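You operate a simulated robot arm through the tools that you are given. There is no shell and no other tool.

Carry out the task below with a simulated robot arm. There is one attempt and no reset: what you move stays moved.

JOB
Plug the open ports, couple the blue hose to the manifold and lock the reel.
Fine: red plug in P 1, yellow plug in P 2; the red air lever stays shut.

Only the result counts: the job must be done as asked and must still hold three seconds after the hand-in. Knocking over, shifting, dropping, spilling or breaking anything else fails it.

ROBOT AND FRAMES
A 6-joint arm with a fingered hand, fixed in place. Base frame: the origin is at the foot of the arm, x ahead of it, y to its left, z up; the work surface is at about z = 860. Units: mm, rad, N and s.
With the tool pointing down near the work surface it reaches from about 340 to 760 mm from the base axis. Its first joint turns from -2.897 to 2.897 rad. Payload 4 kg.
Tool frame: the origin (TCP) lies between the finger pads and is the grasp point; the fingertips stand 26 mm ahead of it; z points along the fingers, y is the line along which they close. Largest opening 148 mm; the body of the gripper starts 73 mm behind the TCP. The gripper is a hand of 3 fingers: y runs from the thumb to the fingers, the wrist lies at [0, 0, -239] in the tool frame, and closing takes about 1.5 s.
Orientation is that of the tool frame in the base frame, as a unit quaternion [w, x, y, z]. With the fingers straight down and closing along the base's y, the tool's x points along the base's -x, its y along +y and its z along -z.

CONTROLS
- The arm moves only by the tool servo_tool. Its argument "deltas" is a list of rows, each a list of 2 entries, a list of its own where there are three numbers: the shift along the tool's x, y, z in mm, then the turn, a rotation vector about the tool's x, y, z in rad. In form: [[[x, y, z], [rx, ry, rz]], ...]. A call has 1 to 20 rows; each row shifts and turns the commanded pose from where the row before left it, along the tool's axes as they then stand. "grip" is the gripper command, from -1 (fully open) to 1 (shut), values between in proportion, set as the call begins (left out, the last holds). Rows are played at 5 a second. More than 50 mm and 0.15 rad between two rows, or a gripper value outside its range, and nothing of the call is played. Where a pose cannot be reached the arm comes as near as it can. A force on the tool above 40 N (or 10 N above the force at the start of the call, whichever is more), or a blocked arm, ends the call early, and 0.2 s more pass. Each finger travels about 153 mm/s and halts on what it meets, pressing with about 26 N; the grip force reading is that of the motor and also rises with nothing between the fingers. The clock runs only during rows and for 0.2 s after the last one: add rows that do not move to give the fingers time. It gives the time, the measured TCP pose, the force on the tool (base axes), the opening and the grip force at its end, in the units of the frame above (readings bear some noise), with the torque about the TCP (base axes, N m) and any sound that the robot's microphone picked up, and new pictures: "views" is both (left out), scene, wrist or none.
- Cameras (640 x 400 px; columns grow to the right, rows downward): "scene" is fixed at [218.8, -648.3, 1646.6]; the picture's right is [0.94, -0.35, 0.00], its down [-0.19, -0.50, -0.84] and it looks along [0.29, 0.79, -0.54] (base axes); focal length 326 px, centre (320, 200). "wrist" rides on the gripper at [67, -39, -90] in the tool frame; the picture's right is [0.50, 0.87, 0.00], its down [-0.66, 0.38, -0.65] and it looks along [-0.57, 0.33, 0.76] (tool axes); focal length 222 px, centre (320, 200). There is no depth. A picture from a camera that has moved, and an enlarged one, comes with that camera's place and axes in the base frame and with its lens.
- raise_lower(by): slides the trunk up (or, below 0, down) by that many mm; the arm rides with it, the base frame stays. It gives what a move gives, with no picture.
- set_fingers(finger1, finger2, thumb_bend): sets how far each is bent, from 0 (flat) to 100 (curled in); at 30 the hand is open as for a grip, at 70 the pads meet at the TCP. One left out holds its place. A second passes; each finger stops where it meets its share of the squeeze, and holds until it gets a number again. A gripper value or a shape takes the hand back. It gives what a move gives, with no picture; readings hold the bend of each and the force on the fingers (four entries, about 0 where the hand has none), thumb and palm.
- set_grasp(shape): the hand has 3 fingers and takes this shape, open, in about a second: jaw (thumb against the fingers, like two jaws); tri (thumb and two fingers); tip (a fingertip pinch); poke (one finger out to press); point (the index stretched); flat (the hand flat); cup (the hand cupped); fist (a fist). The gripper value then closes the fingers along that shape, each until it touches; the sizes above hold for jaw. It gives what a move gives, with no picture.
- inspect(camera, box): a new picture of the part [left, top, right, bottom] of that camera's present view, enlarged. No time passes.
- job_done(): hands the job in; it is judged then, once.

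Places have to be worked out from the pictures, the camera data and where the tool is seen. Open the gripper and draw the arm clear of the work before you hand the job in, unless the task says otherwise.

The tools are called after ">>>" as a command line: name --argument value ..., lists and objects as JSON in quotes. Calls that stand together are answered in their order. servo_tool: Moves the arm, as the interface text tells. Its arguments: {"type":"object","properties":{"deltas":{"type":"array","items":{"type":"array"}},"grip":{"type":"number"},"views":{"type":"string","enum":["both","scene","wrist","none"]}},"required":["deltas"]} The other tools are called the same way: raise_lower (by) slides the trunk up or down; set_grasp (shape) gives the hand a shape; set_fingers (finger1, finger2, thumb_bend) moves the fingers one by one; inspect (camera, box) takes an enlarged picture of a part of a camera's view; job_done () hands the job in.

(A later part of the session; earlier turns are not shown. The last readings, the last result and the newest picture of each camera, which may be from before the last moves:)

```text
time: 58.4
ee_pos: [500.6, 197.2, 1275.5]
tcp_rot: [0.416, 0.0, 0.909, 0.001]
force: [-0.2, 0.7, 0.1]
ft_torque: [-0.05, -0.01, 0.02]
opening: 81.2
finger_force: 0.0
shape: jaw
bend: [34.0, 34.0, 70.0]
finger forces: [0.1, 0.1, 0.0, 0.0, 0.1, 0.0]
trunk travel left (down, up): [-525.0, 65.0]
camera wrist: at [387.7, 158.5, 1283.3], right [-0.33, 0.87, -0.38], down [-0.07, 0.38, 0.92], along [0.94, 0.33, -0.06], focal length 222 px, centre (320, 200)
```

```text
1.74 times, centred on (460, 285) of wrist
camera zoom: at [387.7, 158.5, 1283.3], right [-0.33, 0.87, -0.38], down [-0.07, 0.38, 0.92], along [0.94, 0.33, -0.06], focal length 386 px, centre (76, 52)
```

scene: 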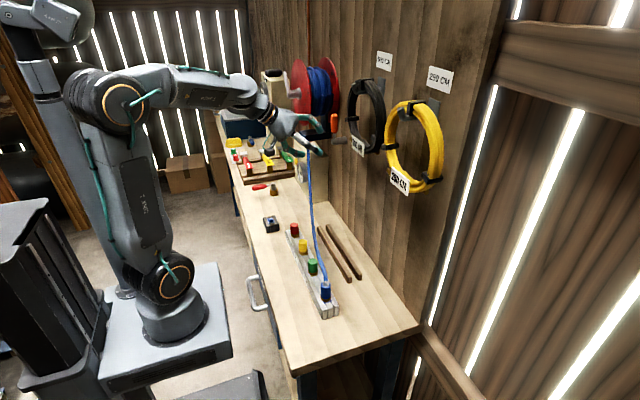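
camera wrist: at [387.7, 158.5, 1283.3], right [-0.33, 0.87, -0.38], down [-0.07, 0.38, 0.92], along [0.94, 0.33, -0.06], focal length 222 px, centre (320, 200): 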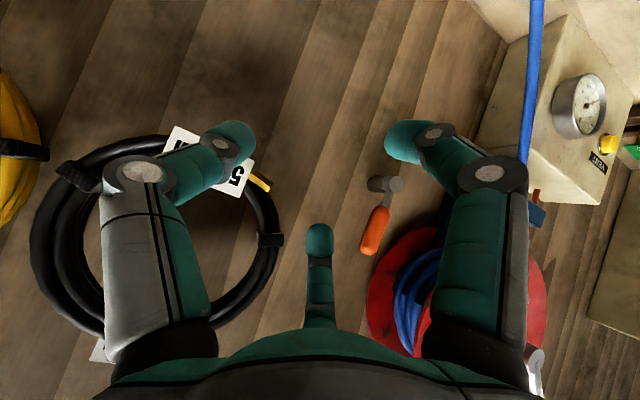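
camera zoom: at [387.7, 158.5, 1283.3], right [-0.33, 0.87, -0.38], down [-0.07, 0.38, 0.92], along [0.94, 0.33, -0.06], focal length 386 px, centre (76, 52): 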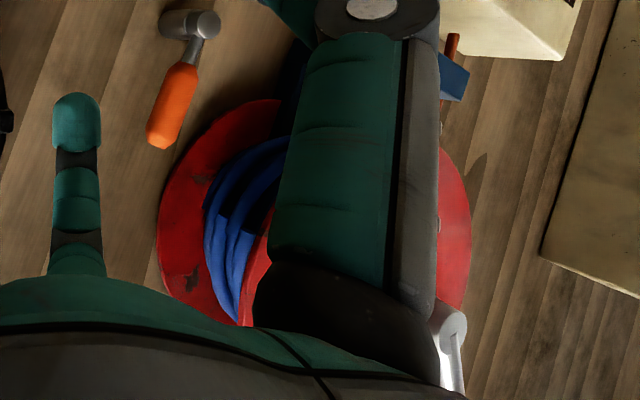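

The handle centre is at about (624, 325, 1275) and its pivot at about (·, 325, 1211). On the left a blue bracket and the reel block its swing; on the right it is free. I finish pitching the hand, close the fingers into a pusher, and move in front, left of the handle.

>>> servo_tool --deltas '[[[0, 0, 0], [0, -0.1426, 0]], [[0, 0, 0], [0, -0.1426, 0]], [[0, 0, 0], [0, -0.1426, 0]], [[0, 0, 0], [0, -0.1426, 0]], [[0, 0, 0], [0, -0.1426, 0]], [[-3, 32.6, 4], [0, 0, 0]], [[-3, 32.6, 4], [0, 0, 0]], [[-3, 32.6, 4], [0, 0, 0]], [[-3, 32.6, 4], [0, 0, 0]], [[-3, 32.6, 4], [0, 0, 0]], [[0, 0, 0], [0, 0, 0]]]' --grip 1

>>> inspect --camera "scene" --box '[270, 60, 370, 180]'

```text
time: 60.8
ee_pos: [519.9, 359.5, 1290.3]
tcp_rot: [0.707, 0.001, 0.707, -0.001]
force: [-0.8, -0.2, 0.8]
ft_torque: [0.02, 0.01, -0.04]
opening: 0.0
finger_force: 26.1
shape: jaw
bend: [70.0, 70.0, 70.0]
finger forces: [0.0, 0.1, 0.1, 0.1, 0.0, 0.1]
trunk travel left (down, up): [-525.0, 65.0]
camera wrist: at [429.1, 320.2, 1222.8], right [0.0, 0.87, -0.5], down [-0.65, 0.38, 0.66], along [0.76, 0.33, 0.57], focal length 222 px, centre (320, 200)
```

scene: 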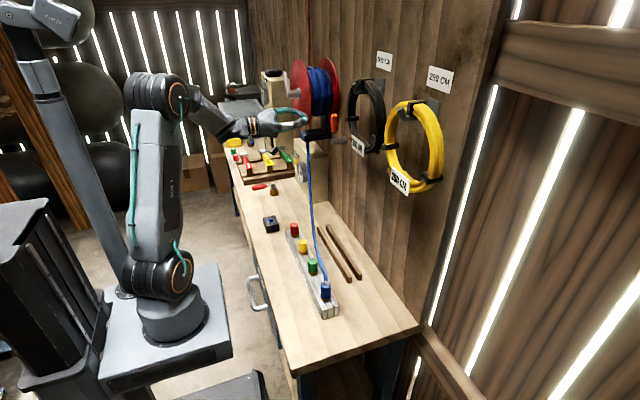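
wrist: 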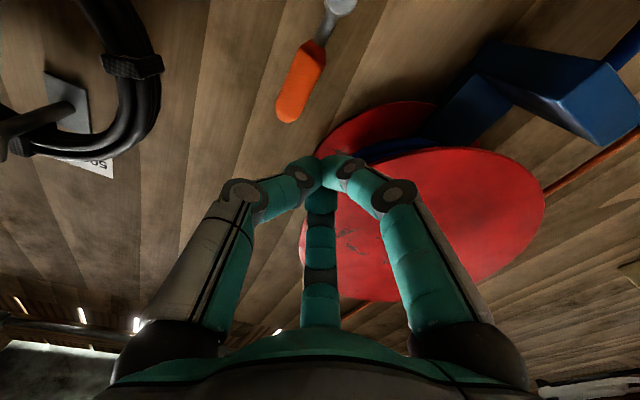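

```text
3.33 times, centred on (320, 120) of scene
camera zoom: at [218.8, -648.3, 1646.6], right [0.94, -0.35, 0.0], down [-0.19, -0.5, -0.84], along [0.29, 0.79, -0.54], focal length 1088 px, centre (320, 467)
```

zoom: 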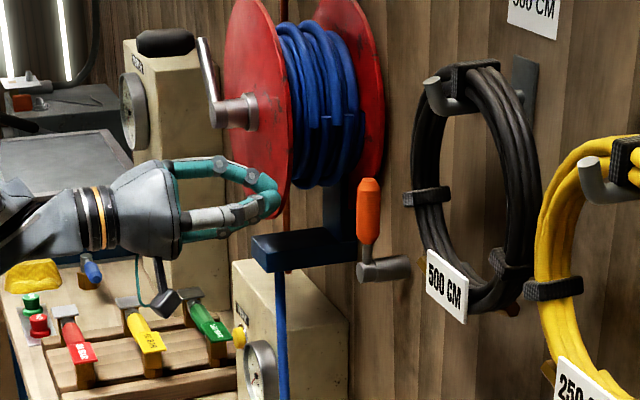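

The near reel disc is at x ≈ 560 for y > 390, so I approach the handle with the hand yawed 30° to keep the knuckles clear of it. First I yaw and line up, short of the handle.

>>> servo_tool --deltas '[[[0, 0, 0], [-0.131, 0, 0]], [[0, 0, 0], [-0.131, 0, 0]], [[0, 0, 0], [-0.131, 0, 0]], [[0, 0, 0], [-0.131, 0, 0]], [[3.6, -19.7, -6.9], [0, 0, 0]], [[3.6, -19.7, -6.9], [0, 0, 0]], [[0, 0, 0], [0, 0, 0]]]'

>>> inspect --camera "scene" --box '[270, 60, 370, 180]'

>>> inspect --camera "wrist" --box '[200, 0, 440, 220]'

```text
time: 62.4
ee_pos: [494.1, 363.6, 1323.4]
tcp_rot: [0.683, -0.178, 0.686, 0.178]
force: [0.2, -0.5, 0.0]
ft_torque: [-0.02, -0.01, -0.01]
opening: 0.4
finger_force: 25.9
shape: jaw
bend: [70.0, 70.0, 70.0]
finger forces: [0.0, 0.0, 0.0, 0.0, 0.0, 0.1]
out of reach, approached as far as the arm can: row 4, 5, 6
trunk travel left (down, up): [-525.0, 65.0]
camera wrist: at [434.9, 284.6, 1255.6], right [-0.43, 0.75, -0.5], down [-0.75, 0.01, 0.66], along [0.5, 0.66, 0.56], focal length 222 px, centre (320, 200)
```

scene: 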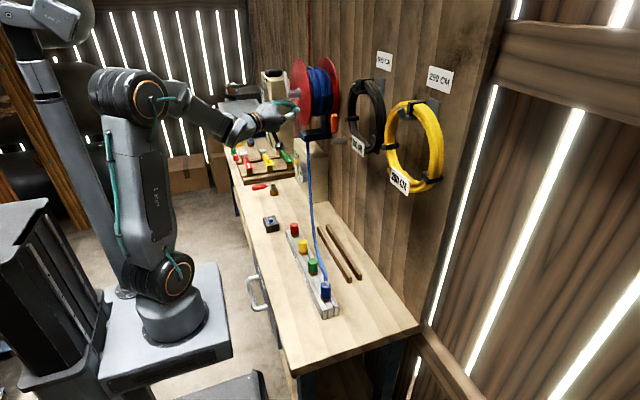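
wrist: 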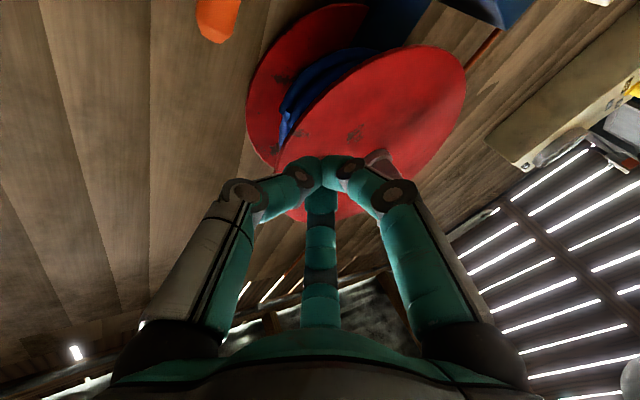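

```text
3.33 times, centred on (320, 120) of scene
camera zoom: at [218.8, -648.3, 1646.6], right [0.94, -0.35, 0.0], down [-0.19, -0.5, -0.84], along [0.29, 0.79, -0.54], focal length 1088 px, centre (320, 467)
```

zoom: 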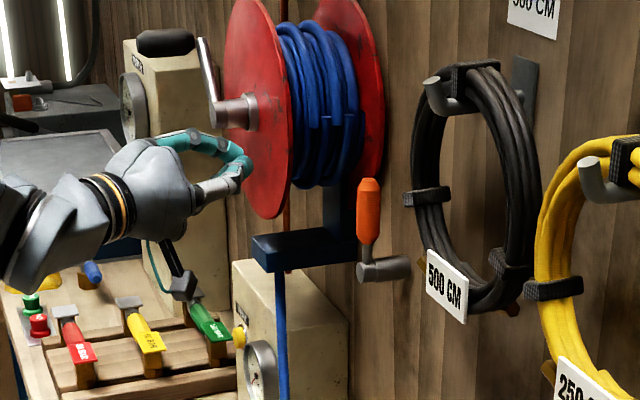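

```text
1.82 times, centred on (320, 110) of wrist
camera zoom: at [434.9, 284.6, 1255.6], right [-0.43, 0.75, -0.5], down [-0.75, 0.01, 0.66], along [0.5, 0.66, 0.56], focal length 404 px, centre (320, 364)
```

zoom: 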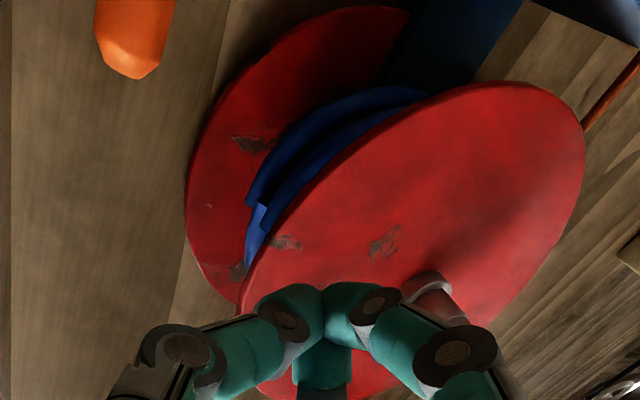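

The yawed pose was out of reach that close to the base. I step back to the last good pose before re-approaching with a different sequence.

>>> servo_tool --deltas '[[[-3.6, 19.7, 6.9], [0, 0, 0]], [[-3.6, 19.7, 6.9], [0, 0, 0]], [[0, 0, 0], [0.131, 0, 0]], [[0, 0, 0], [0.131, 0, 0]], [[0, 0, 0], [0.131, 0, 0]], [[0, 0, 0], [0.131, 0, 0]], [[0, 0, 0], [0, 0, 0]]]' --views "wrist"

```text
time: 64.0
ee_pos: [488.9, 403.4, 1330.8]
tcp_rot: [0.708, 0.003, 0.707, -0.001]
force: [-0.5, 0.5, 0.0]
ft_torque: [0.0, 0.0, 0.0]
opening: 0.0
finger_force: 26.4
shape: jaw
bend: [70.0, 70.0, 70.0]
finger forces: [0.1, 0.0, 0.1, 0.1, 0.0, 0.1]
trunk travel left (down, up): [-525.0, 65.0]
camera wrist: at [397.9, 364.2, 1263.4], right [0.0, 0.87, -0.5], down [-0.65, 0.38, 0.66], along [0.76, 0.32, 0.57], focal length 222 px, centre (320, 200)
```

wrist: 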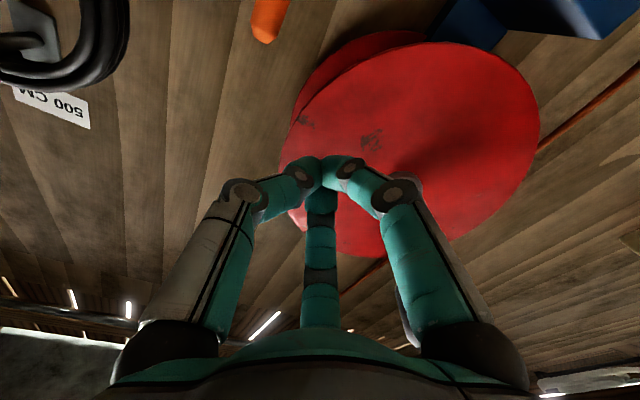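

The arm is back to yaw 0 at (489, 403, 1331). I go to (550, 345, 1270) straight on, in front of the gap between handle and reel.

>>> servo_tool --deltas '[[[20.3, -19.3, 8], [0, 0, 0]], [[20.3, -19.3, 8], [0, 0, 0]], [[20.3, -19.3, 8], [0, 0, 0]], [[0, 0, 18], [0, 0, 0]], [[0, 0, 18], [0, 0, 0]], [[0, 0, 0], [0, 0, 0]]]'

>>> inspect --camera "scene" --box '[270, 60, 370, 180]'

```text
time: 65.4
ee_pos: [549.3, 346.1, 1269.0]
tcp_rot: [0.707, 0.001, 0.707, 0.0]
force: [0.6, 0.2, 0.1]
ft_torque: [0.02, 0.0, 0.0]
opening: 0.0
finger_force: 26.0
shape: jaw
bend: [70.0, 70.0, 70.0]
finger forces: [0.0, 0.1, 0.0, 0.1, 0.0, 0.0]
trunk travel left (down, up): [-525.0, 65.0]
camera wrist: at [458.5, 306.0, 1201.8], right [0.0, 0.87, -0.5], down [-0.65, 0.38, 0.66], along [0.76, 0.33, 0.57], focal length 222 px, centre (320, 200)
```

scene: 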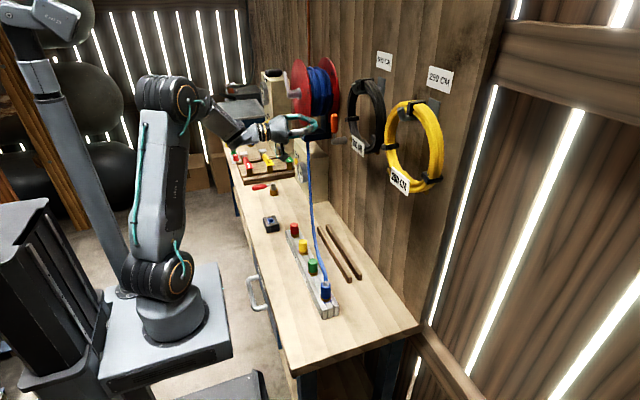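
wrist: 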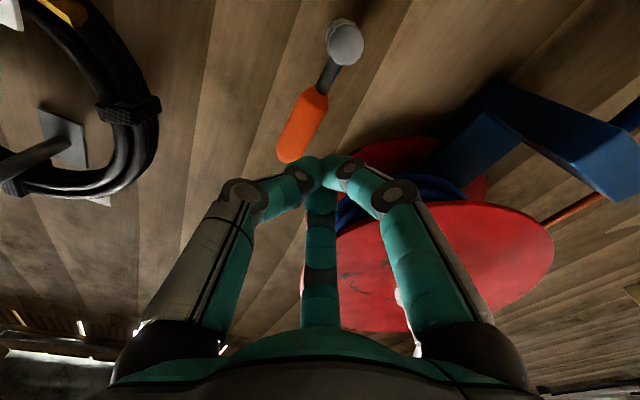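

```text
3.33 times, centred on (320, 120) of scene
camera zoom: at [218.8, -648.3, 1646.6], right [0.94, -0.35, 0.0], down [-0.19, -0.5, -0.84], along [0.29, 0.79, -0.54], focal length 1088 px, centre (320, 467)
```

zoom: 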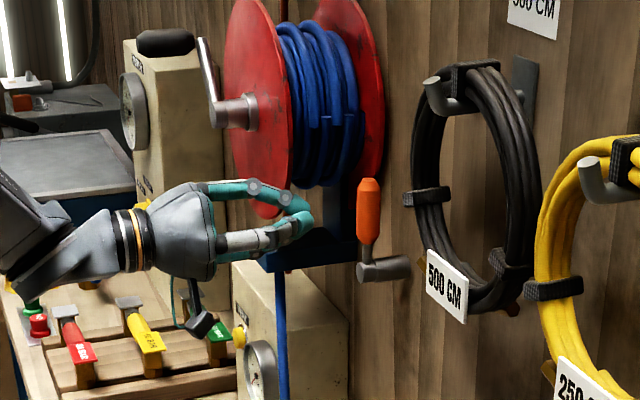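

The handle is at y ≈ 327. I now advance with a gradual 30° yaw into the gap on its left side.

>>> servo_tool --deltas '[[[0, 1.9, 11.4], [-0.131, 0, 0]], [[0, 0.4, 11.5], [-0.131, 0, 0]], [[0, -1.1, 11.4], [-0.131, 0, 0]], [[0, -2.6, 11.1], [-0.131, 0, 0]], [[0, 0, 0], [0, 0, 0]]]'

>>> inspect --camera "scene" --box '[270, 60, 370, 180]'

>>> inspect --camera "wrist" --box '[200, 0, 440, 220]'

```text
time: 66.4
ee_pos: [577.1, 373.9, 1291.5]
tcp_rot: [0.68, -0.149, 0.701, 0.152]
force: [-2.8, -27.1, -6.0]
ft_torque: [0.53, -0.1, 0.22]
opening: 0.2
finger_force: 25.1
shape: jaw
bend: [70.0, 70.0, 70.0]
finger forces: [0.1, 28.7, 0.0, 0.1, 0.1, 0.0]
out of reach, approached as far as the arm can: row 3, 4
trunk travel left (down, up): [-525.0, 65.0]
stopped in row 4: the force on the tool passed its limit at 57 N (the readings are from after the stop); the commanded pose is now the measured one
camera wrist: at [508.3, 299.9, 1226.6], right [-0.38, 0.79, -0.49], down [-0.73, 0.07, 0.68], along [0.57, 0.61, 0.55], focal length 222 px, centre (320, 200)
```

scene: 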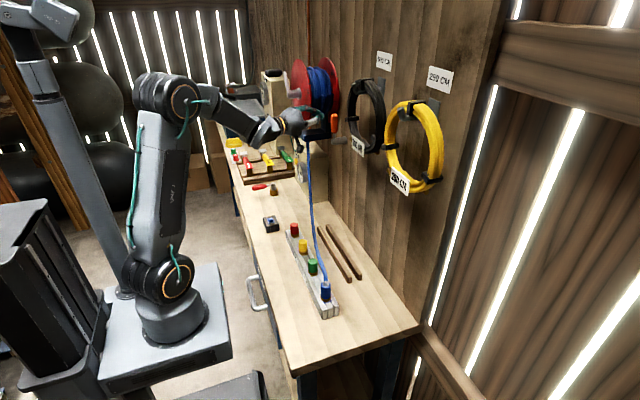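
wrist: 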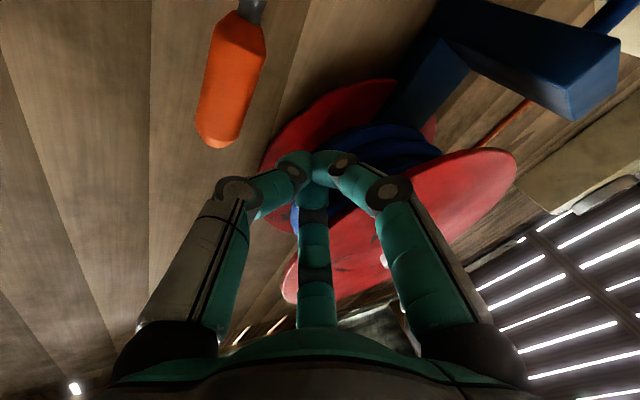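

```text
3.33 times, centred on (320, 120) of scene
camera zoom: at [218.8, -648.3, 1646.6], right [0.94, -0.35, 0.0], down [-0.19, -0.5, -0.84], along [0.29, 0.79, -0.54], focal length 1088 px, centre (320, 467)
```

zoom: 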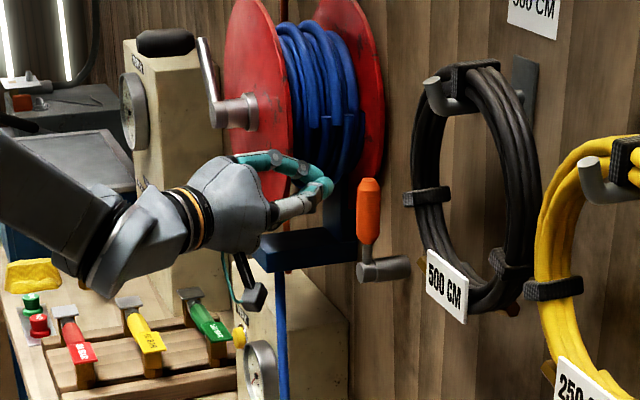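

```text
1.82 times, centred on (320, 110) of wrist
camera zoom: at [508.3, 299.9, 1226.6], right [-0.38, 0.79, -0.49], down [-0.73, 0.07, 0.68], along [0.57, 0.61, 0.55], focal length 404 px, centre (320, 364)
```

zoom: 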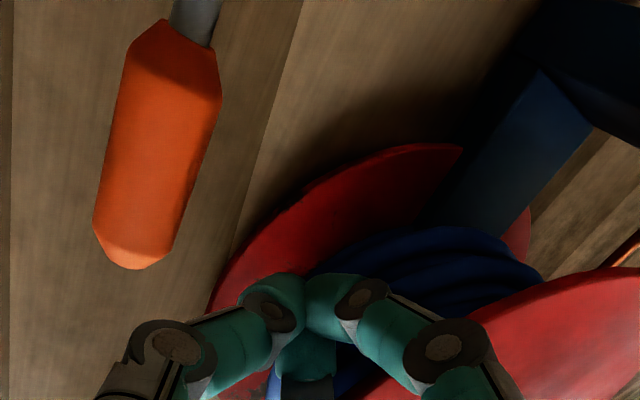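

The yaw was again unreachable, and the hand drifted until a finger touched the reel (27 N). I back away from the reel at once, then restore the straight orientation.

>>> servo_tool --deltas '[[[0, -6, -8], [0, 0, 0]], [[0, -6, -15], [0, 0, 0]], [[0, -4, -20], [0, 0, 0]], [[0, 0, -15], [0, 0, 0]], [[0, 0, 0], [0, 0, 0]]]' --views "wrist"

>>> inspect --camera "scene" --box '[270, 60, 370, 180]'

```text
time: 67.6
ee_pos: [527.5, 343.8, 1297.1]
tcp_rot: [0.679, -0.154, 0.702, 0.152]
force: [-0.1, 0.7, -0.4]
ft_torque: [-0.01, 0.01, 0.0]
opening: 0.1
finger_force: 25.9
shape: jaw
bend: [70.0, 70.0, 70.0]
finger forces: [0.0, 0.1, 0.1, 0.0, 0.0, 0.0]
out of reach, approached as far as the arm can: row 3
trunk travel left (down, up): [-525.0, 65.0]
camera wrist: at [460.0, 269.0, 1231.2], right [-0.38, 0.78, -0.5], down [-0.73, 0.07, 0.68], along [0.57, 0.62, 0.54], focal length 222 px, centre (320, 200)
```

wrist: 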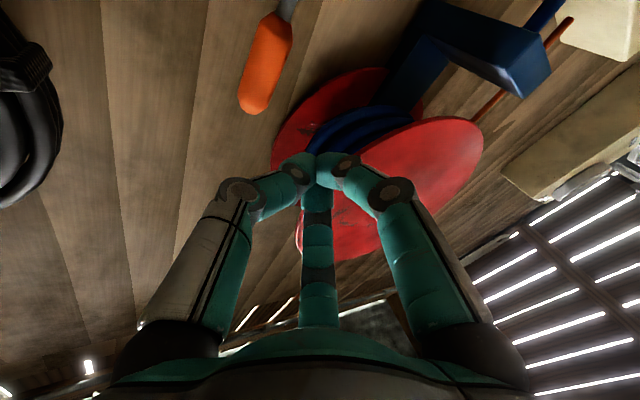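

```text
3.33 times, centred on (320, 120) of scene
camera zoom: at [218.8, -648.3, 1646.6], right [0.94, -0.35, 0.0], down [-0.19, -0.5, -0.84], along [0.29, 0.79, -0.54], focal length 1088 px, centre (320, 467)
```

zoom: 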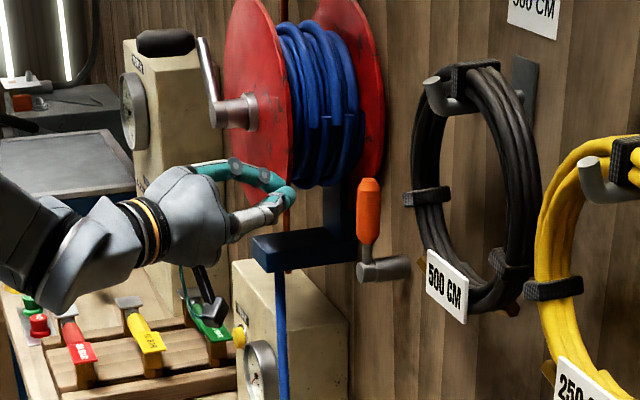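

The reel looks unmoved. I restore the straight orientation.

>>> servo_tool --deltas '[[[0, 0, 0], [0.11, 0, 0]], [[0, 0, 0], [0.11, 0, 0]], [[0, 0, 0], [0.11, 0, 0]], [[0, 0, 0], [0.11, 0, 0]], [[0, 0, 0], [0, 0, 0]]]' --views "wrist"

```text
time: 68.8
ee_pos: [528.5, 343.4, 1296.5]
tcp_rot: [0.698, -0.002, 0.716, -0.004]
force: [-0.1, 0.3, 0.1]
ft_torque: [0.0, 0.03, 0.04]
opening: 0.0
finger_force: 25.8
shape: jaw
bend: [70.0, 70.0, 70.0]
finger forces: [0.1, 0.2, 0.0, 0.0, 0.0, 0.1]
trunk travel left (down, up): [-525.0, 65.0]
camera wrist: at [435.8, 303.2, 1231.0], right [-0.01, 0.86, -0.51], down [-0.63, 0.39, 0.67], along [0.77, 0.33, 0.54], focal length 222 px, centre (320, 200)
```

wrist: 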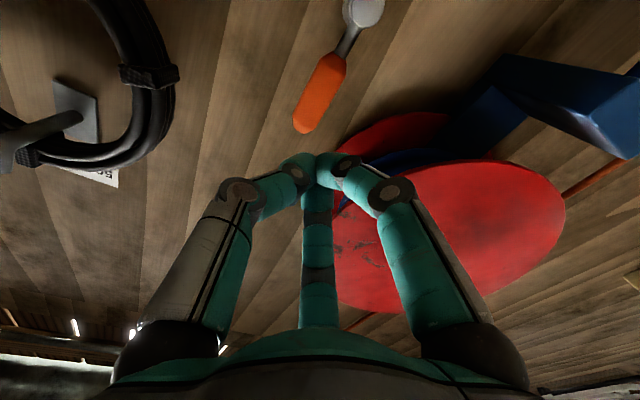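

The orientation is straight again. I centre the hand in front of the handle at (540, 327, 1272), with the fingers half open around its line.

>>> servo_tool --deltas '[[[12, -8, 6], [0, -0.012, 0]], [[12, -8.5, 6], [0, -0.013, 0]], [[0, 0, 0], [0, 0, 0]], [[0, 0, 0], [0, 0, 0]], [[0, 0, 0], [0, 0, 0]]]' --grip -0.05

>>> inspect --camera "wrist" --box '[220, 0, 420, 200]'

>>> inspect --camera "scene" --box '[290, 90, 360, 160]'

```text
time: 70.0
ee_pos: [539.5, 327.3, 1271.7]
tcp_rot: [0.706, -0.001, 0.708, -0.004]
force: [-0.6, -0.2, -0.2]
ft_torque: [-0.03, 0.02, -0.01]
opening: 77.5
finger_force: 0.0
shape: jaw
bend: [35.0, 35.0, 70.0]
finger forces: [0.0, 0.0, 0.0, 0.0, 0.0, 0.1]
trunk travel left (down, up): [-525.0, 65.0]
camera wrist: at [448.8, 287.9, 1204.3], right [0.0, 0.86, -0.51], down [-0.65, 0.38, 0.65], along [0.76, 0.33, 0.56], focal length 222 px, centre (320, 200)
```

scene: 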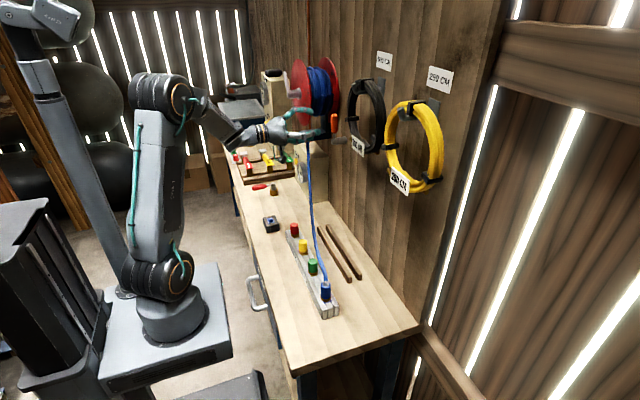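
wrist: 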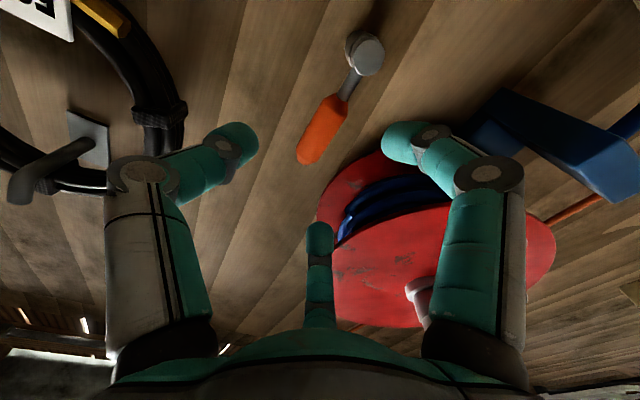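

```text
2.00 times, centred on (320, 100) of wrist
camera zoom: at [448.8, 287.9, 1204.3], right [0.0, 0.86, -0.51], down [-0.65, 0.38, 0.65], along [0.76, 0.33, 0.56], focal length 444 px, centre (320, 400)
```

zoom: 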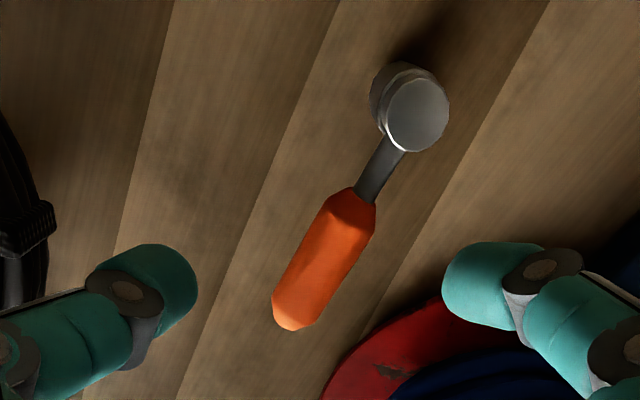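

```text
5.71 times, centred on (325, 125) of scene
camera zoom: at [218.8, -648.3, 1646.6], right [0.94, -0.35, 0.0], down [-0.19, -0.5, -0.84], along [0.29, 0.79, -0.54], focal length 1865 px, centre (291, 629)
```

zoom: 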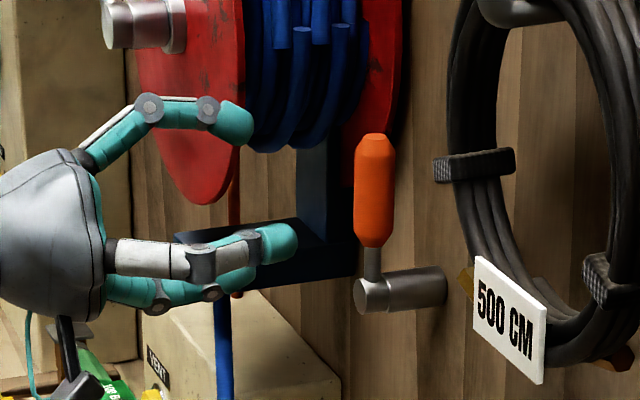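

The handle lies on the hand's line. I advance 72 mm so the fingers straddle it.

>>> servo_tool --deltas '[[[2, 1, 18], [0, 0, 0]], [[0, 0, 18], [0, 0, 0]], [[0, 0, 18], [0, 0, 0]], [[0, 0, 18], [0, 0, 0]], [[0, 0, 0], [0, 0, 0]]]'

>>> inspect --camera "scene" --box '[290, 90, 360, 160]'

>>> inspect --camera "wrist" --box '[200, 60, 440, 260]'

```text
time: 71.2
ee_pos: [613.2, 329.0, 1269.5]
tcp_rot: [0.706, -0.003, 0.708, -0.004]
force: [0.5, -0.8, -0.2]
ft_torque: [-0.01, 0.0, 0.0]
opening: 77.3
finger_force: 0.1
shape: jaw
bend: [35.0, 35.0, 70.0]
finger forces: [0.0, 0.0, 0.0, 0.0, 0.0, 0.0]
trunk travel left (down, up): [-525.0, 65.0]
camera wrist: at [521.3, 287.9, 1201.7], right [0.0, 0.86, -0.51], down [-0.65, 0.38, 0.65], along [0.76, 0.33, 0.56], focal length 222 px, centre (320, 200)
```

scene: 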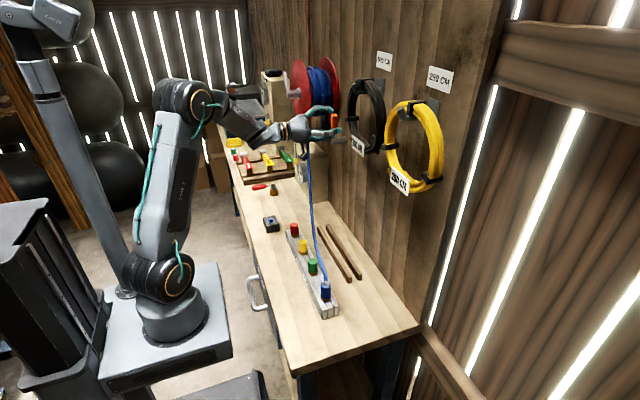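
wrist: 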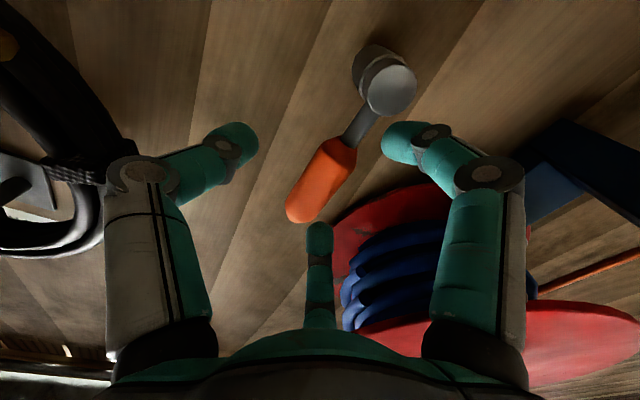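

```text
5.71 times, centred on (325, 125) of scene
camera zoom: at [218.8, -648.3, 1646.6], right [0.94, -0.35, 0.0], down [-0.19, -0.5, -0.84], along [0.29, 0.79, -0.54], focal length 1865 px, centre (291, 629)
```

zoom: 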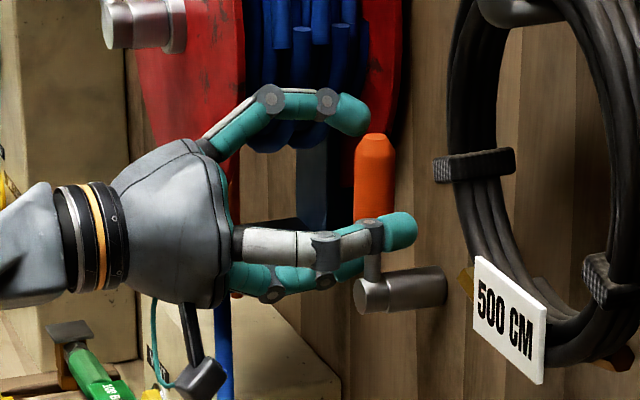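

```text
2.00 times, centred on (320, 160) of wrist
camera zoom: at [521.3, 287.9, 1201.7], right [0.0, 0.86, -0.51], down [-0.65, 0.38, 0.65], along [0.76, 0.33, 0.56], focal length 444 px, centre (320, 280)
```

zoom: 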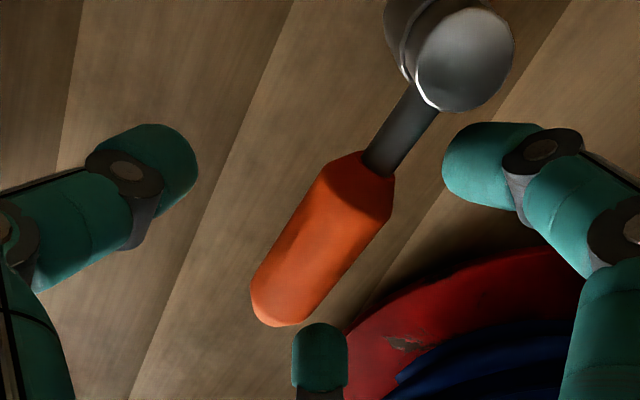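

The handle is between the fingers but a little ahead of the TCP. I advance 9 mm and close on it.

>>> servo_tool --deltas '[[[0, -1, 9], [0, 0, 0]], [[0, 0, 0], [0, 0, 0]]]' --views "none"

>>> servo_tool --deltas '[[[0, 0, 0], [0, 0, 0]], [[0, 0, 0], [0, 0, 0]], [[0, 0, 0], [0, 0, 0]], [[0, 0, 0], [0, 0, 0]], [[0, 0, 0], [0, 0, 0]], [[0, 0, 0], [0, 0, 0]]]' --grip 1

>>> inspect --camera "wrist" --box '[200, 60, 440, 260]'

>>> inspect --camera "scene" --box '[290, 90, 360, 160]'

```text
time: 71.8
ee_pos: [621.2, 327.1, 1269.4]
tcp_rot: [0.707, -0.002, 0.708, -0.002]
force: [0.3, 0.5, -0.1]
ft_torque: [0.01, -0.01, 0.0]
opening: 77.5
finger_force: 0.1
shape: jaw
bend: [35.0, 35.0, 70.0]
finger forces: [0.0, 0.0, 0.0, 0.1, 0.0, 0.0]
trunk travel left (down, up): [-525.0, 65.0]
```

```text
time: 73.2
ee_pos: [621.7, 326.9, 1268.6]
tcp_rot: [0.706, -0.002, 0.709, -0.005]
force: [6.4, -1.2, -3.5]
ft_torque: [-0.08, 0.08, -0.12]
opening: 26.4
finger_force: 25.4
shape: jaw
bend: [77.0, 78.0, 70.0]
finger forces: [22.3, 14.4, 0.1, 0.0, 25.6, 0.0]
trunk travel left (down, up): [-525.0, 65.0]
camera wrist: at [531.1, 286.5, 1200.9], right [0.0, 0.86, -0.51], down [-0.65, 0.38, 0.65], along [0.76, 0.33, 0.56], focal length 222 px, centre (320, 200)
```

scene: 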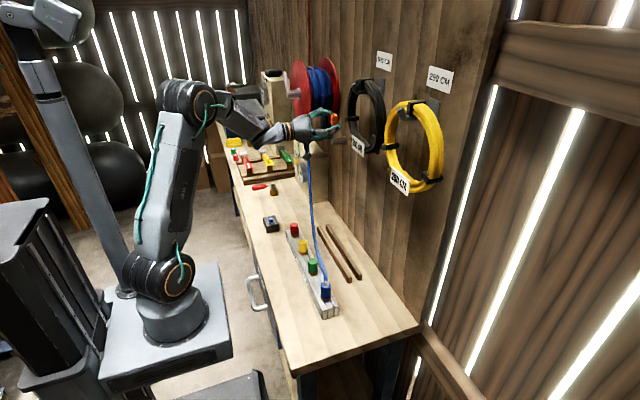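
wrist: 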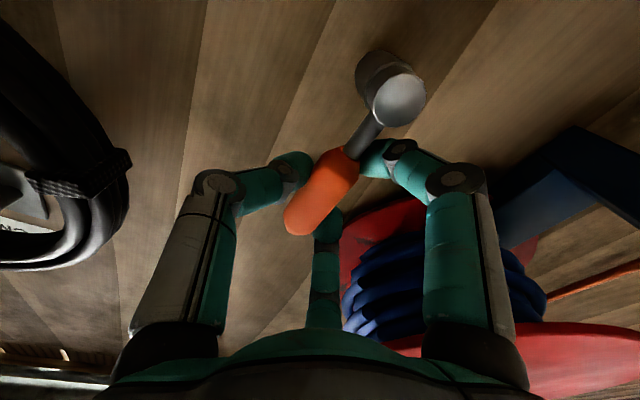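

```text
2.00 times, centred on (320, 160) of wrist
camera zoom: at [531.1, 286.5, 1200.9], right [0.0, 0.86, -0.51], down [-0.65, 0.38, 0.65], along [0.76, 0.33, 0.56], focal length 444 px, centre (320, 280)
```

zoom: 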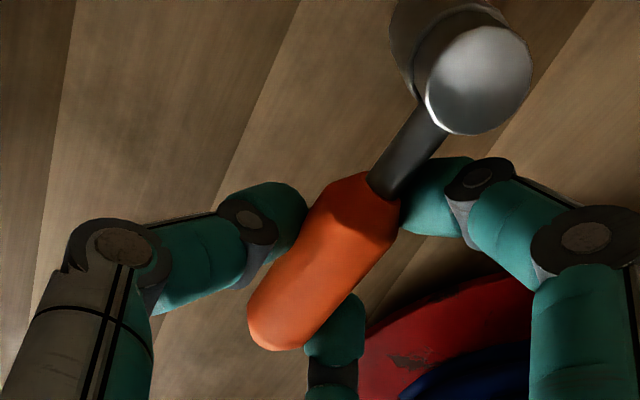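

```text
5.71 times, centred on (325, 125) of scene
camera zoom: at [218.8, -648.3, 1646.6], right [0.94, -0.35, 0.0], down [-0.19, -0.5, -0.84], along [0.29, 0.79, -0.54], focal length 1865 px, centre (291, 629)
```

zoom: 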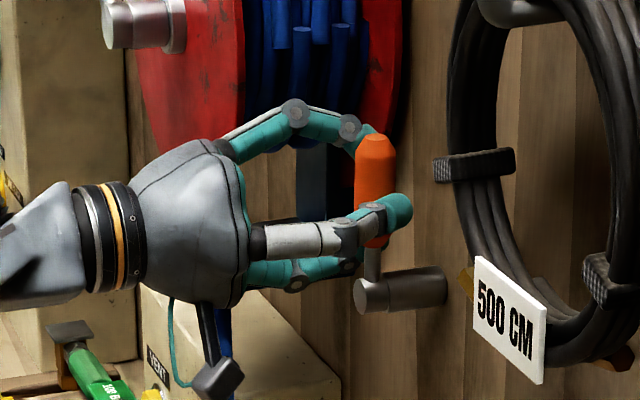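

It's a firm three-finger hold on the handle. I test turning the lever to the right (−y) about its pivot, 60 mm below, by about 15°, and watch the force.

>>> servo_tool --deltas '[[[0.2, -3.9, 0], [0, 0, 0.065]], [[0.2, -3.9, 0], [0, 0, 0.065]], [[0.2, -3.9, 0], [0, 0, 0.065]], [[0.2, -3.9, 0], [0, 0, 0.065]], [[0, 0, 0], [0, 0, 0]]]' --views "wrist"

>>> inspect --camera "scene" --box '[290, 90, 360, 160]'

```text
time: 74.4
ee_pos: [622.3, 311.4, 1266.5]
tcp_rot: [0.7, 0.09, 0.703, 0.089]
force: [10.1, 2.9, -5.9]
ft_torque: [-0.07, 0.17, -0.13]
opening: 26.2
finger_force: 26.1
shape: jaw
bend: [77.0, 78.0, 70.0]
finger forces: [23.3, 14.7, 0.0, 0.1, 25.5, 0.0]
trunk travel left (down, up): [-525.0, 65.0]
camera wrist: at [530.8, 290.2, 1190.5], right [0.0, 0.96, -0.27], down [-0.65, 0.2, 0.73], along [0.76, 0.17, 0.63], focal length 222 px, centre (320, 200)
```

wrist: 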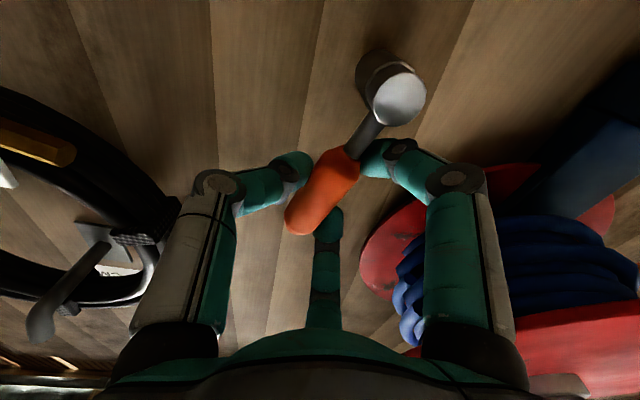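

```text
5.71 times, centred on (325, 125) of scene
camera zoom: at [218.8, -648.3, 1646.6], right [0.94, -0.35, 0.0], down [-0.19, -0.5, -0.84], along [0.29, 0.79, -0.54], focal length 1865 px, centre (291, 629)
```

zoom: 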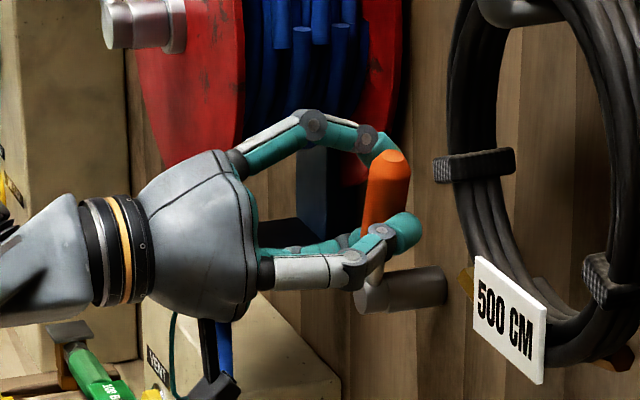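

The lever turns freely to the right. I continue by another 30°.

>>> servo_tool --deltas '[[[0.5, -7.8, 0], [0, 0, 0.13]], [[0.5, -7.8, 0], [0, 0, 0.13]], [[0.5, -7.8, 0], [0, 0, 0.13]], [[0.5, -7.8, 0], [0, 0, 0.13]], [[0, 0, 0], [0, 0, 0]]]' --views "wrist"

>>> inspect --camera "scene" --box '[290, 90, 360, 160]'

```text
time: 75.6
ee_pos: [621.6, 288.3, 1250.4]
tcp_rot: [0.653, 0.268, 0.656, 0.265]
force: [7.2, 8.8, -8.8]
ft_torque: [-0.02, 0.29, 0.09]
opening: 26.2
finger_force: 26.1
shape: jaw
bend: [76.0, 78.0, 70.0]
finger forces: [23.7, 14.8, 0.0, 0.0, 25.7, 0.0]
trunk travel left (down, up): [-525.0, 65.0]
camera wrist: at [531.0, 305.0, 1174.7], right [0.0, 0.97, 0.25], down [-0.65, -0.19, 0.74], along [0.76, -0.16, 0.63], focal length 222 px, centre (320, 200)
```

wrist: 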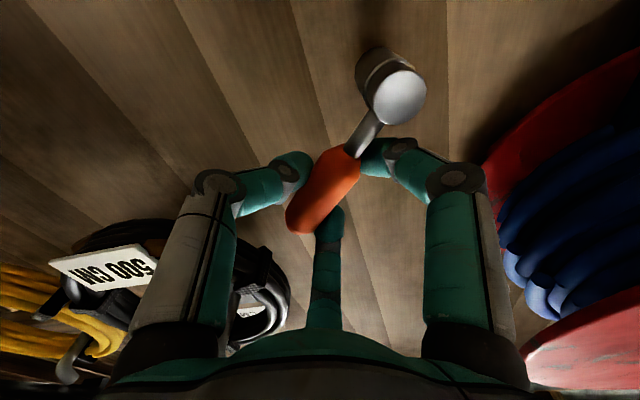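

```text
5.71 times, centred on (325, 125) of scene
camera zoom: at [218.8, -648.3, 1646.6], right [0.94, -0.35, 0.0], down [-0.19, -0.5, -0.84], along [0.29, 0.79, -0.54], focal length 1865 px, centre (291, 629)
```

zoom: 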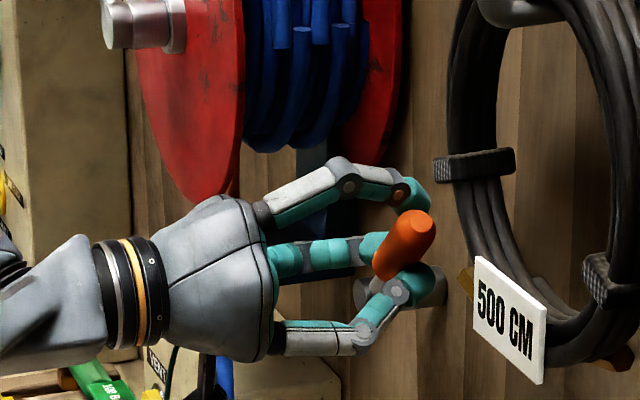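

It's still free, at 45° now. The reaction points toward the pivot, so I tighten the radius slightly and go on another 30°.

>>> servo_tool --deltas '[[[1.1, -7.7, 0], [0, 0, 0.13]], [[1.1, -7.7, 0], [0, 0, 0.13]], [[1.0, -7.7, 0], [0, 0, 0.13]], [[0.7, -7.7, 0], [0, 0, 0.13]], [[0, 0, 0], [0, 0, 0]]]' --views "wrist"

>>> inspect --camera "scene" --box '[290, 90, 360, 160]'

```text
time: 76.8
ee_pos: [623.4, 274.1, 1230.9]
tcp_rot: [0.565, 0.425, 0.561, 0.431]
force: [13.7, 13.2, 14.6]
ft_torque: [-0.25, -0.03, 0.3]
opening: 24.1
finger_force: 26.0
shape: jaw
bend: [76.0, 77.0, 70.0]
finger forces: [25.0, 22.2, 0.0, 0.1, 21.7, 0.1]
trunk travel left (down, up): [-525.0, 65.0]
stopped in row 5: the force on the tool passed its limit at 41 N (the readings are from after the stop); the commanded pose is now the measured one
camera wrist: at [532.2, 327.8, 1173.7], right [-0.01, 0.71, 0.7], down [-0.66, -0.53, 0.53], along [0.75, -0.45, 0.48], focal length 222 px, centre (320, 200)
```

wrist: 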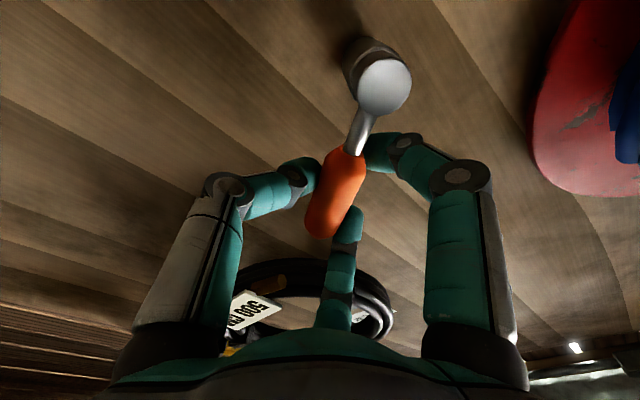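

```text
5.71 times, centred on (325, 125) of scene
camera zoom: at [218.8, -648.3, 1646.6], right [0.94, -0.35, 0.0], down [-0.19, -0.5, -0.84], along [0.29, 0.79, -0.54], focal length 1865 px, centre (291, 629)
```

zoom: 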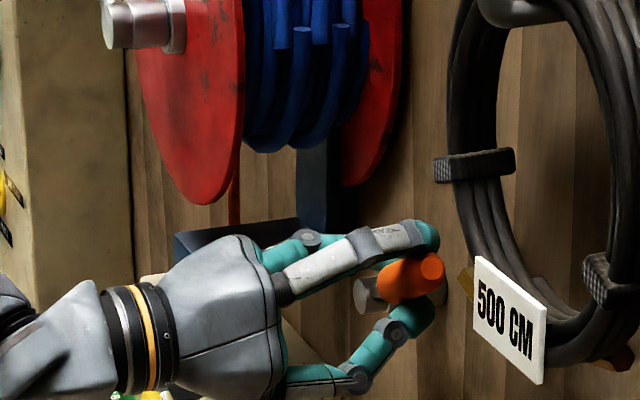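

It stopped at 41 N with the lever near 70°, which may be the end stop. I take up the hand's strain and try another few degrees gently to see whether it moves.

>>> servo_tool --deltas '[[[0.2, -2.5, 0], [0, 0, 0.04]], [[0.2, -2.5, 0], [0, 0, 0.04]], [[0.2, -2.5, 0], [0, 0, 0.04]], [[0, 0, 0], [0, 0, 0]]]' --views "wrist"

>>> inspect --camera "scene" --box '[310, 110, 350, 150]'

>>> inspect --camera "wrist" --box '[260, 20, 460, 260]'

```text
time: 77.3
ee_pos: [622.7, 274.1, 1231.1]
tcp_rot: [0.554, 0.438, 0.547, 0.449]
force: [14.9, 10.0, 15.1]
ft_torque: [-0.25, 0.02, 0.24]
opening: 23.9
finger_force: 26.0
shape: jaw
bend: [76.0, 77.0, 70.0]
finger forces: [24.9, 22.1, 0.0, 0.0, 23.5, 0.0]
trunk travel left (down, up): [-525.0, 65.0]
stopped in row 2: the force on the tool passed its limit at 41 N (the readings are from after the stop); the commanded pose is now the measured one
camera wrist: at [532.3, 330.9, 1176.3], right [-0.02, 0.67, 0.74], down [-0.66, -0.56, 0.5], along [0.75, -0.48, 0.45], focal length 222 px, centre (320, 200)
```

wrist: 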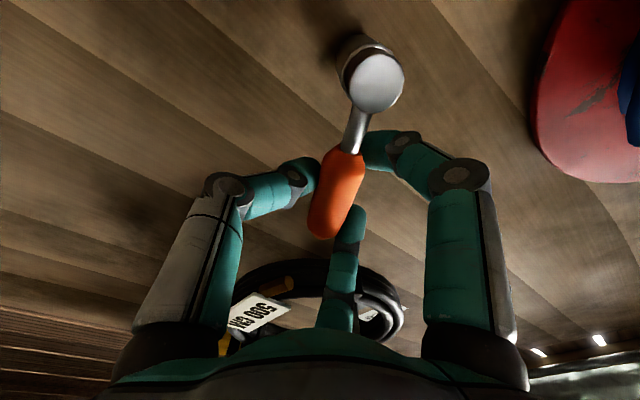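

```text
10.00 times, centred on (330, 130) of scene
camera zoom: at [218.8, -648.3, 1646.6], right [0.94, -0.35, 0.0], down [-0.19, -0.5, -0.84], along [0.29, 0.79, -0.54], focal length 3264 px, centre (220, 900)
```

zoom: 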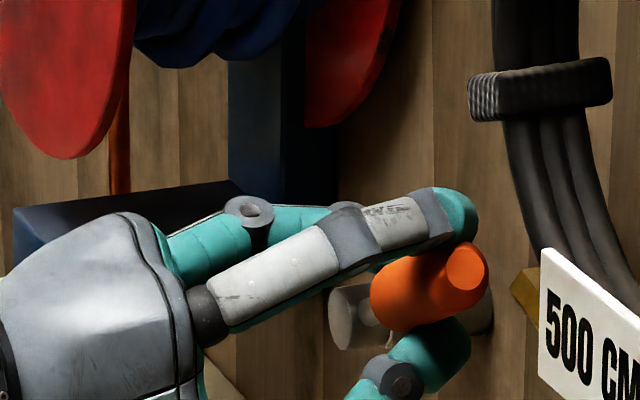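

```text
1.67 times, centred on (360, 140) of wrist
camera zoom: at [532.3, 330.9, 1176.3], right [-0.02, 0.67, 0.74], down [-0.66, -0.56, 0.5], along [0.75, -0.48, 0.45], focal length 370 px, centre (253, 300)
```

zoom: 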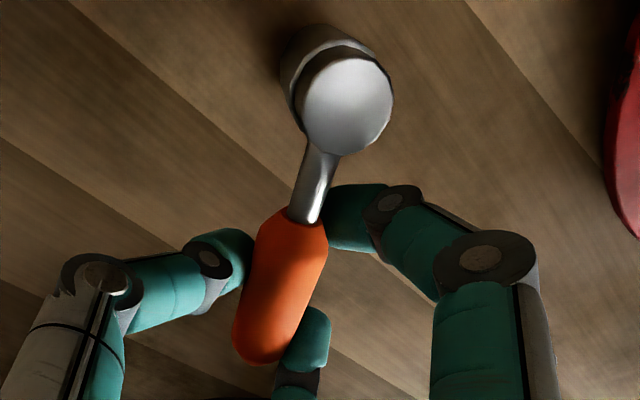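

The TCP hasn't moved, so the lever is hard against its end stop at about 68–70°. I ease the strain, open the hand and check that the lever stays down.

>>> servo_tool --deltas '[[[0, 1, 0], [0, 0, -0.04]], [[0, 0, 0], [0, 0, 0]]]' --views "none"

>>> servo_tool --deltas '[[[0, 0, 0], [0, 0, 0]], [[0, 0, 0], [0, 0, 0]], [[0, 0, 0], [0, 0, 0]], [[0, 0, 0], [0, 0, 0]], [[0, 0, 0], [0, 0, 0]]]' --grip -0.05

>>> inspect --camera "scene" --box '[310, 110, 350, 150]'

```text
time: 77.9
ee_pos: [622.3, 274.7, 1231.0]
tcp_rot: [0.562, 0.429, 0.557, 0.436]
force: [17.5, 13.8, 18.8]
ft_torque: [-0.16, -0.06, 0.24]
opening: 23.4
finger_force: 25.8
shape: jaw
bend: [76.0, 77.0, 70.0]
finger forces: [27.2, 22.2, 0.1, 0.1, 20.3, 0.1]
trunk travel left (down, up): [-525.0, 65.0]
```

```text
time: 79.1
ee_pos: [621.8, 268.9, 1230.8]
tcp_rot: [0.562, 0.432, 0.555, 0.435]
force: [-0.1, -0.1, 0.2]
ft_torque: [0.0, 0.0, 0.03]
opening: 77.3
finger_force: 0.0
shape: jaw
bend: [35.0, 35.0, 70.0]
finger forces: [0.1, 0.0, 0.1, 0.0, 0.0, 0.0]
trunk travel left (down, up): [-525.0, 65.0]
camera wrist: at [531.9, 324.2, 1173.2], right [-0.01, 0.7, 0.71], down [-0.66, -0.54, 0.52], along [0.75, -0.47, 0.47], focal length 222 px, centre (320, 200)
```

scene: 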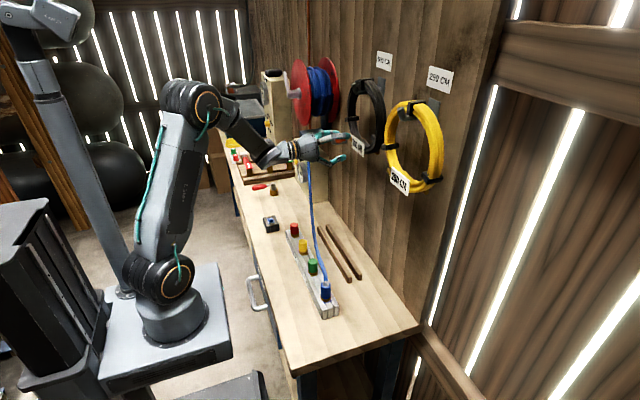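
wrist: 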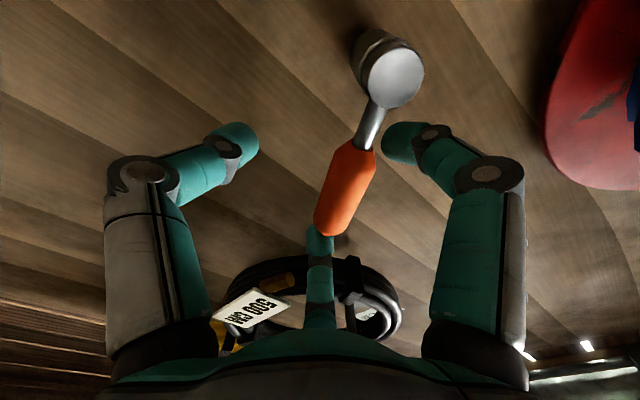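

```text
10.00 times, centred on (330, 130) of scene
camera zoom: at [218.8, -648.3, 1646.6], right [0.94, -0.35, 0.0], down [-0.19, -0.5, -0.84], along [0.29, 0.79, -0.54], focal length 3264 px, centre (220, 900)
```

zoom: 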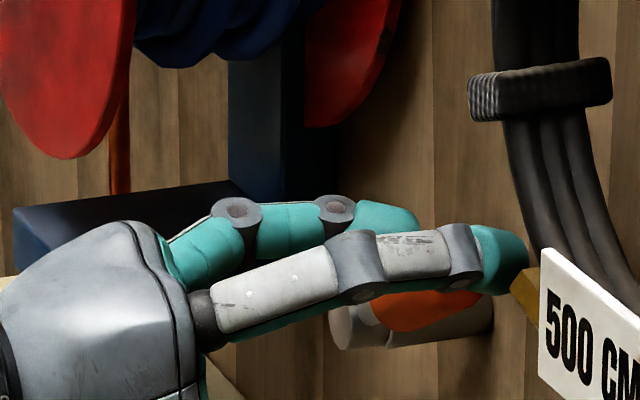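

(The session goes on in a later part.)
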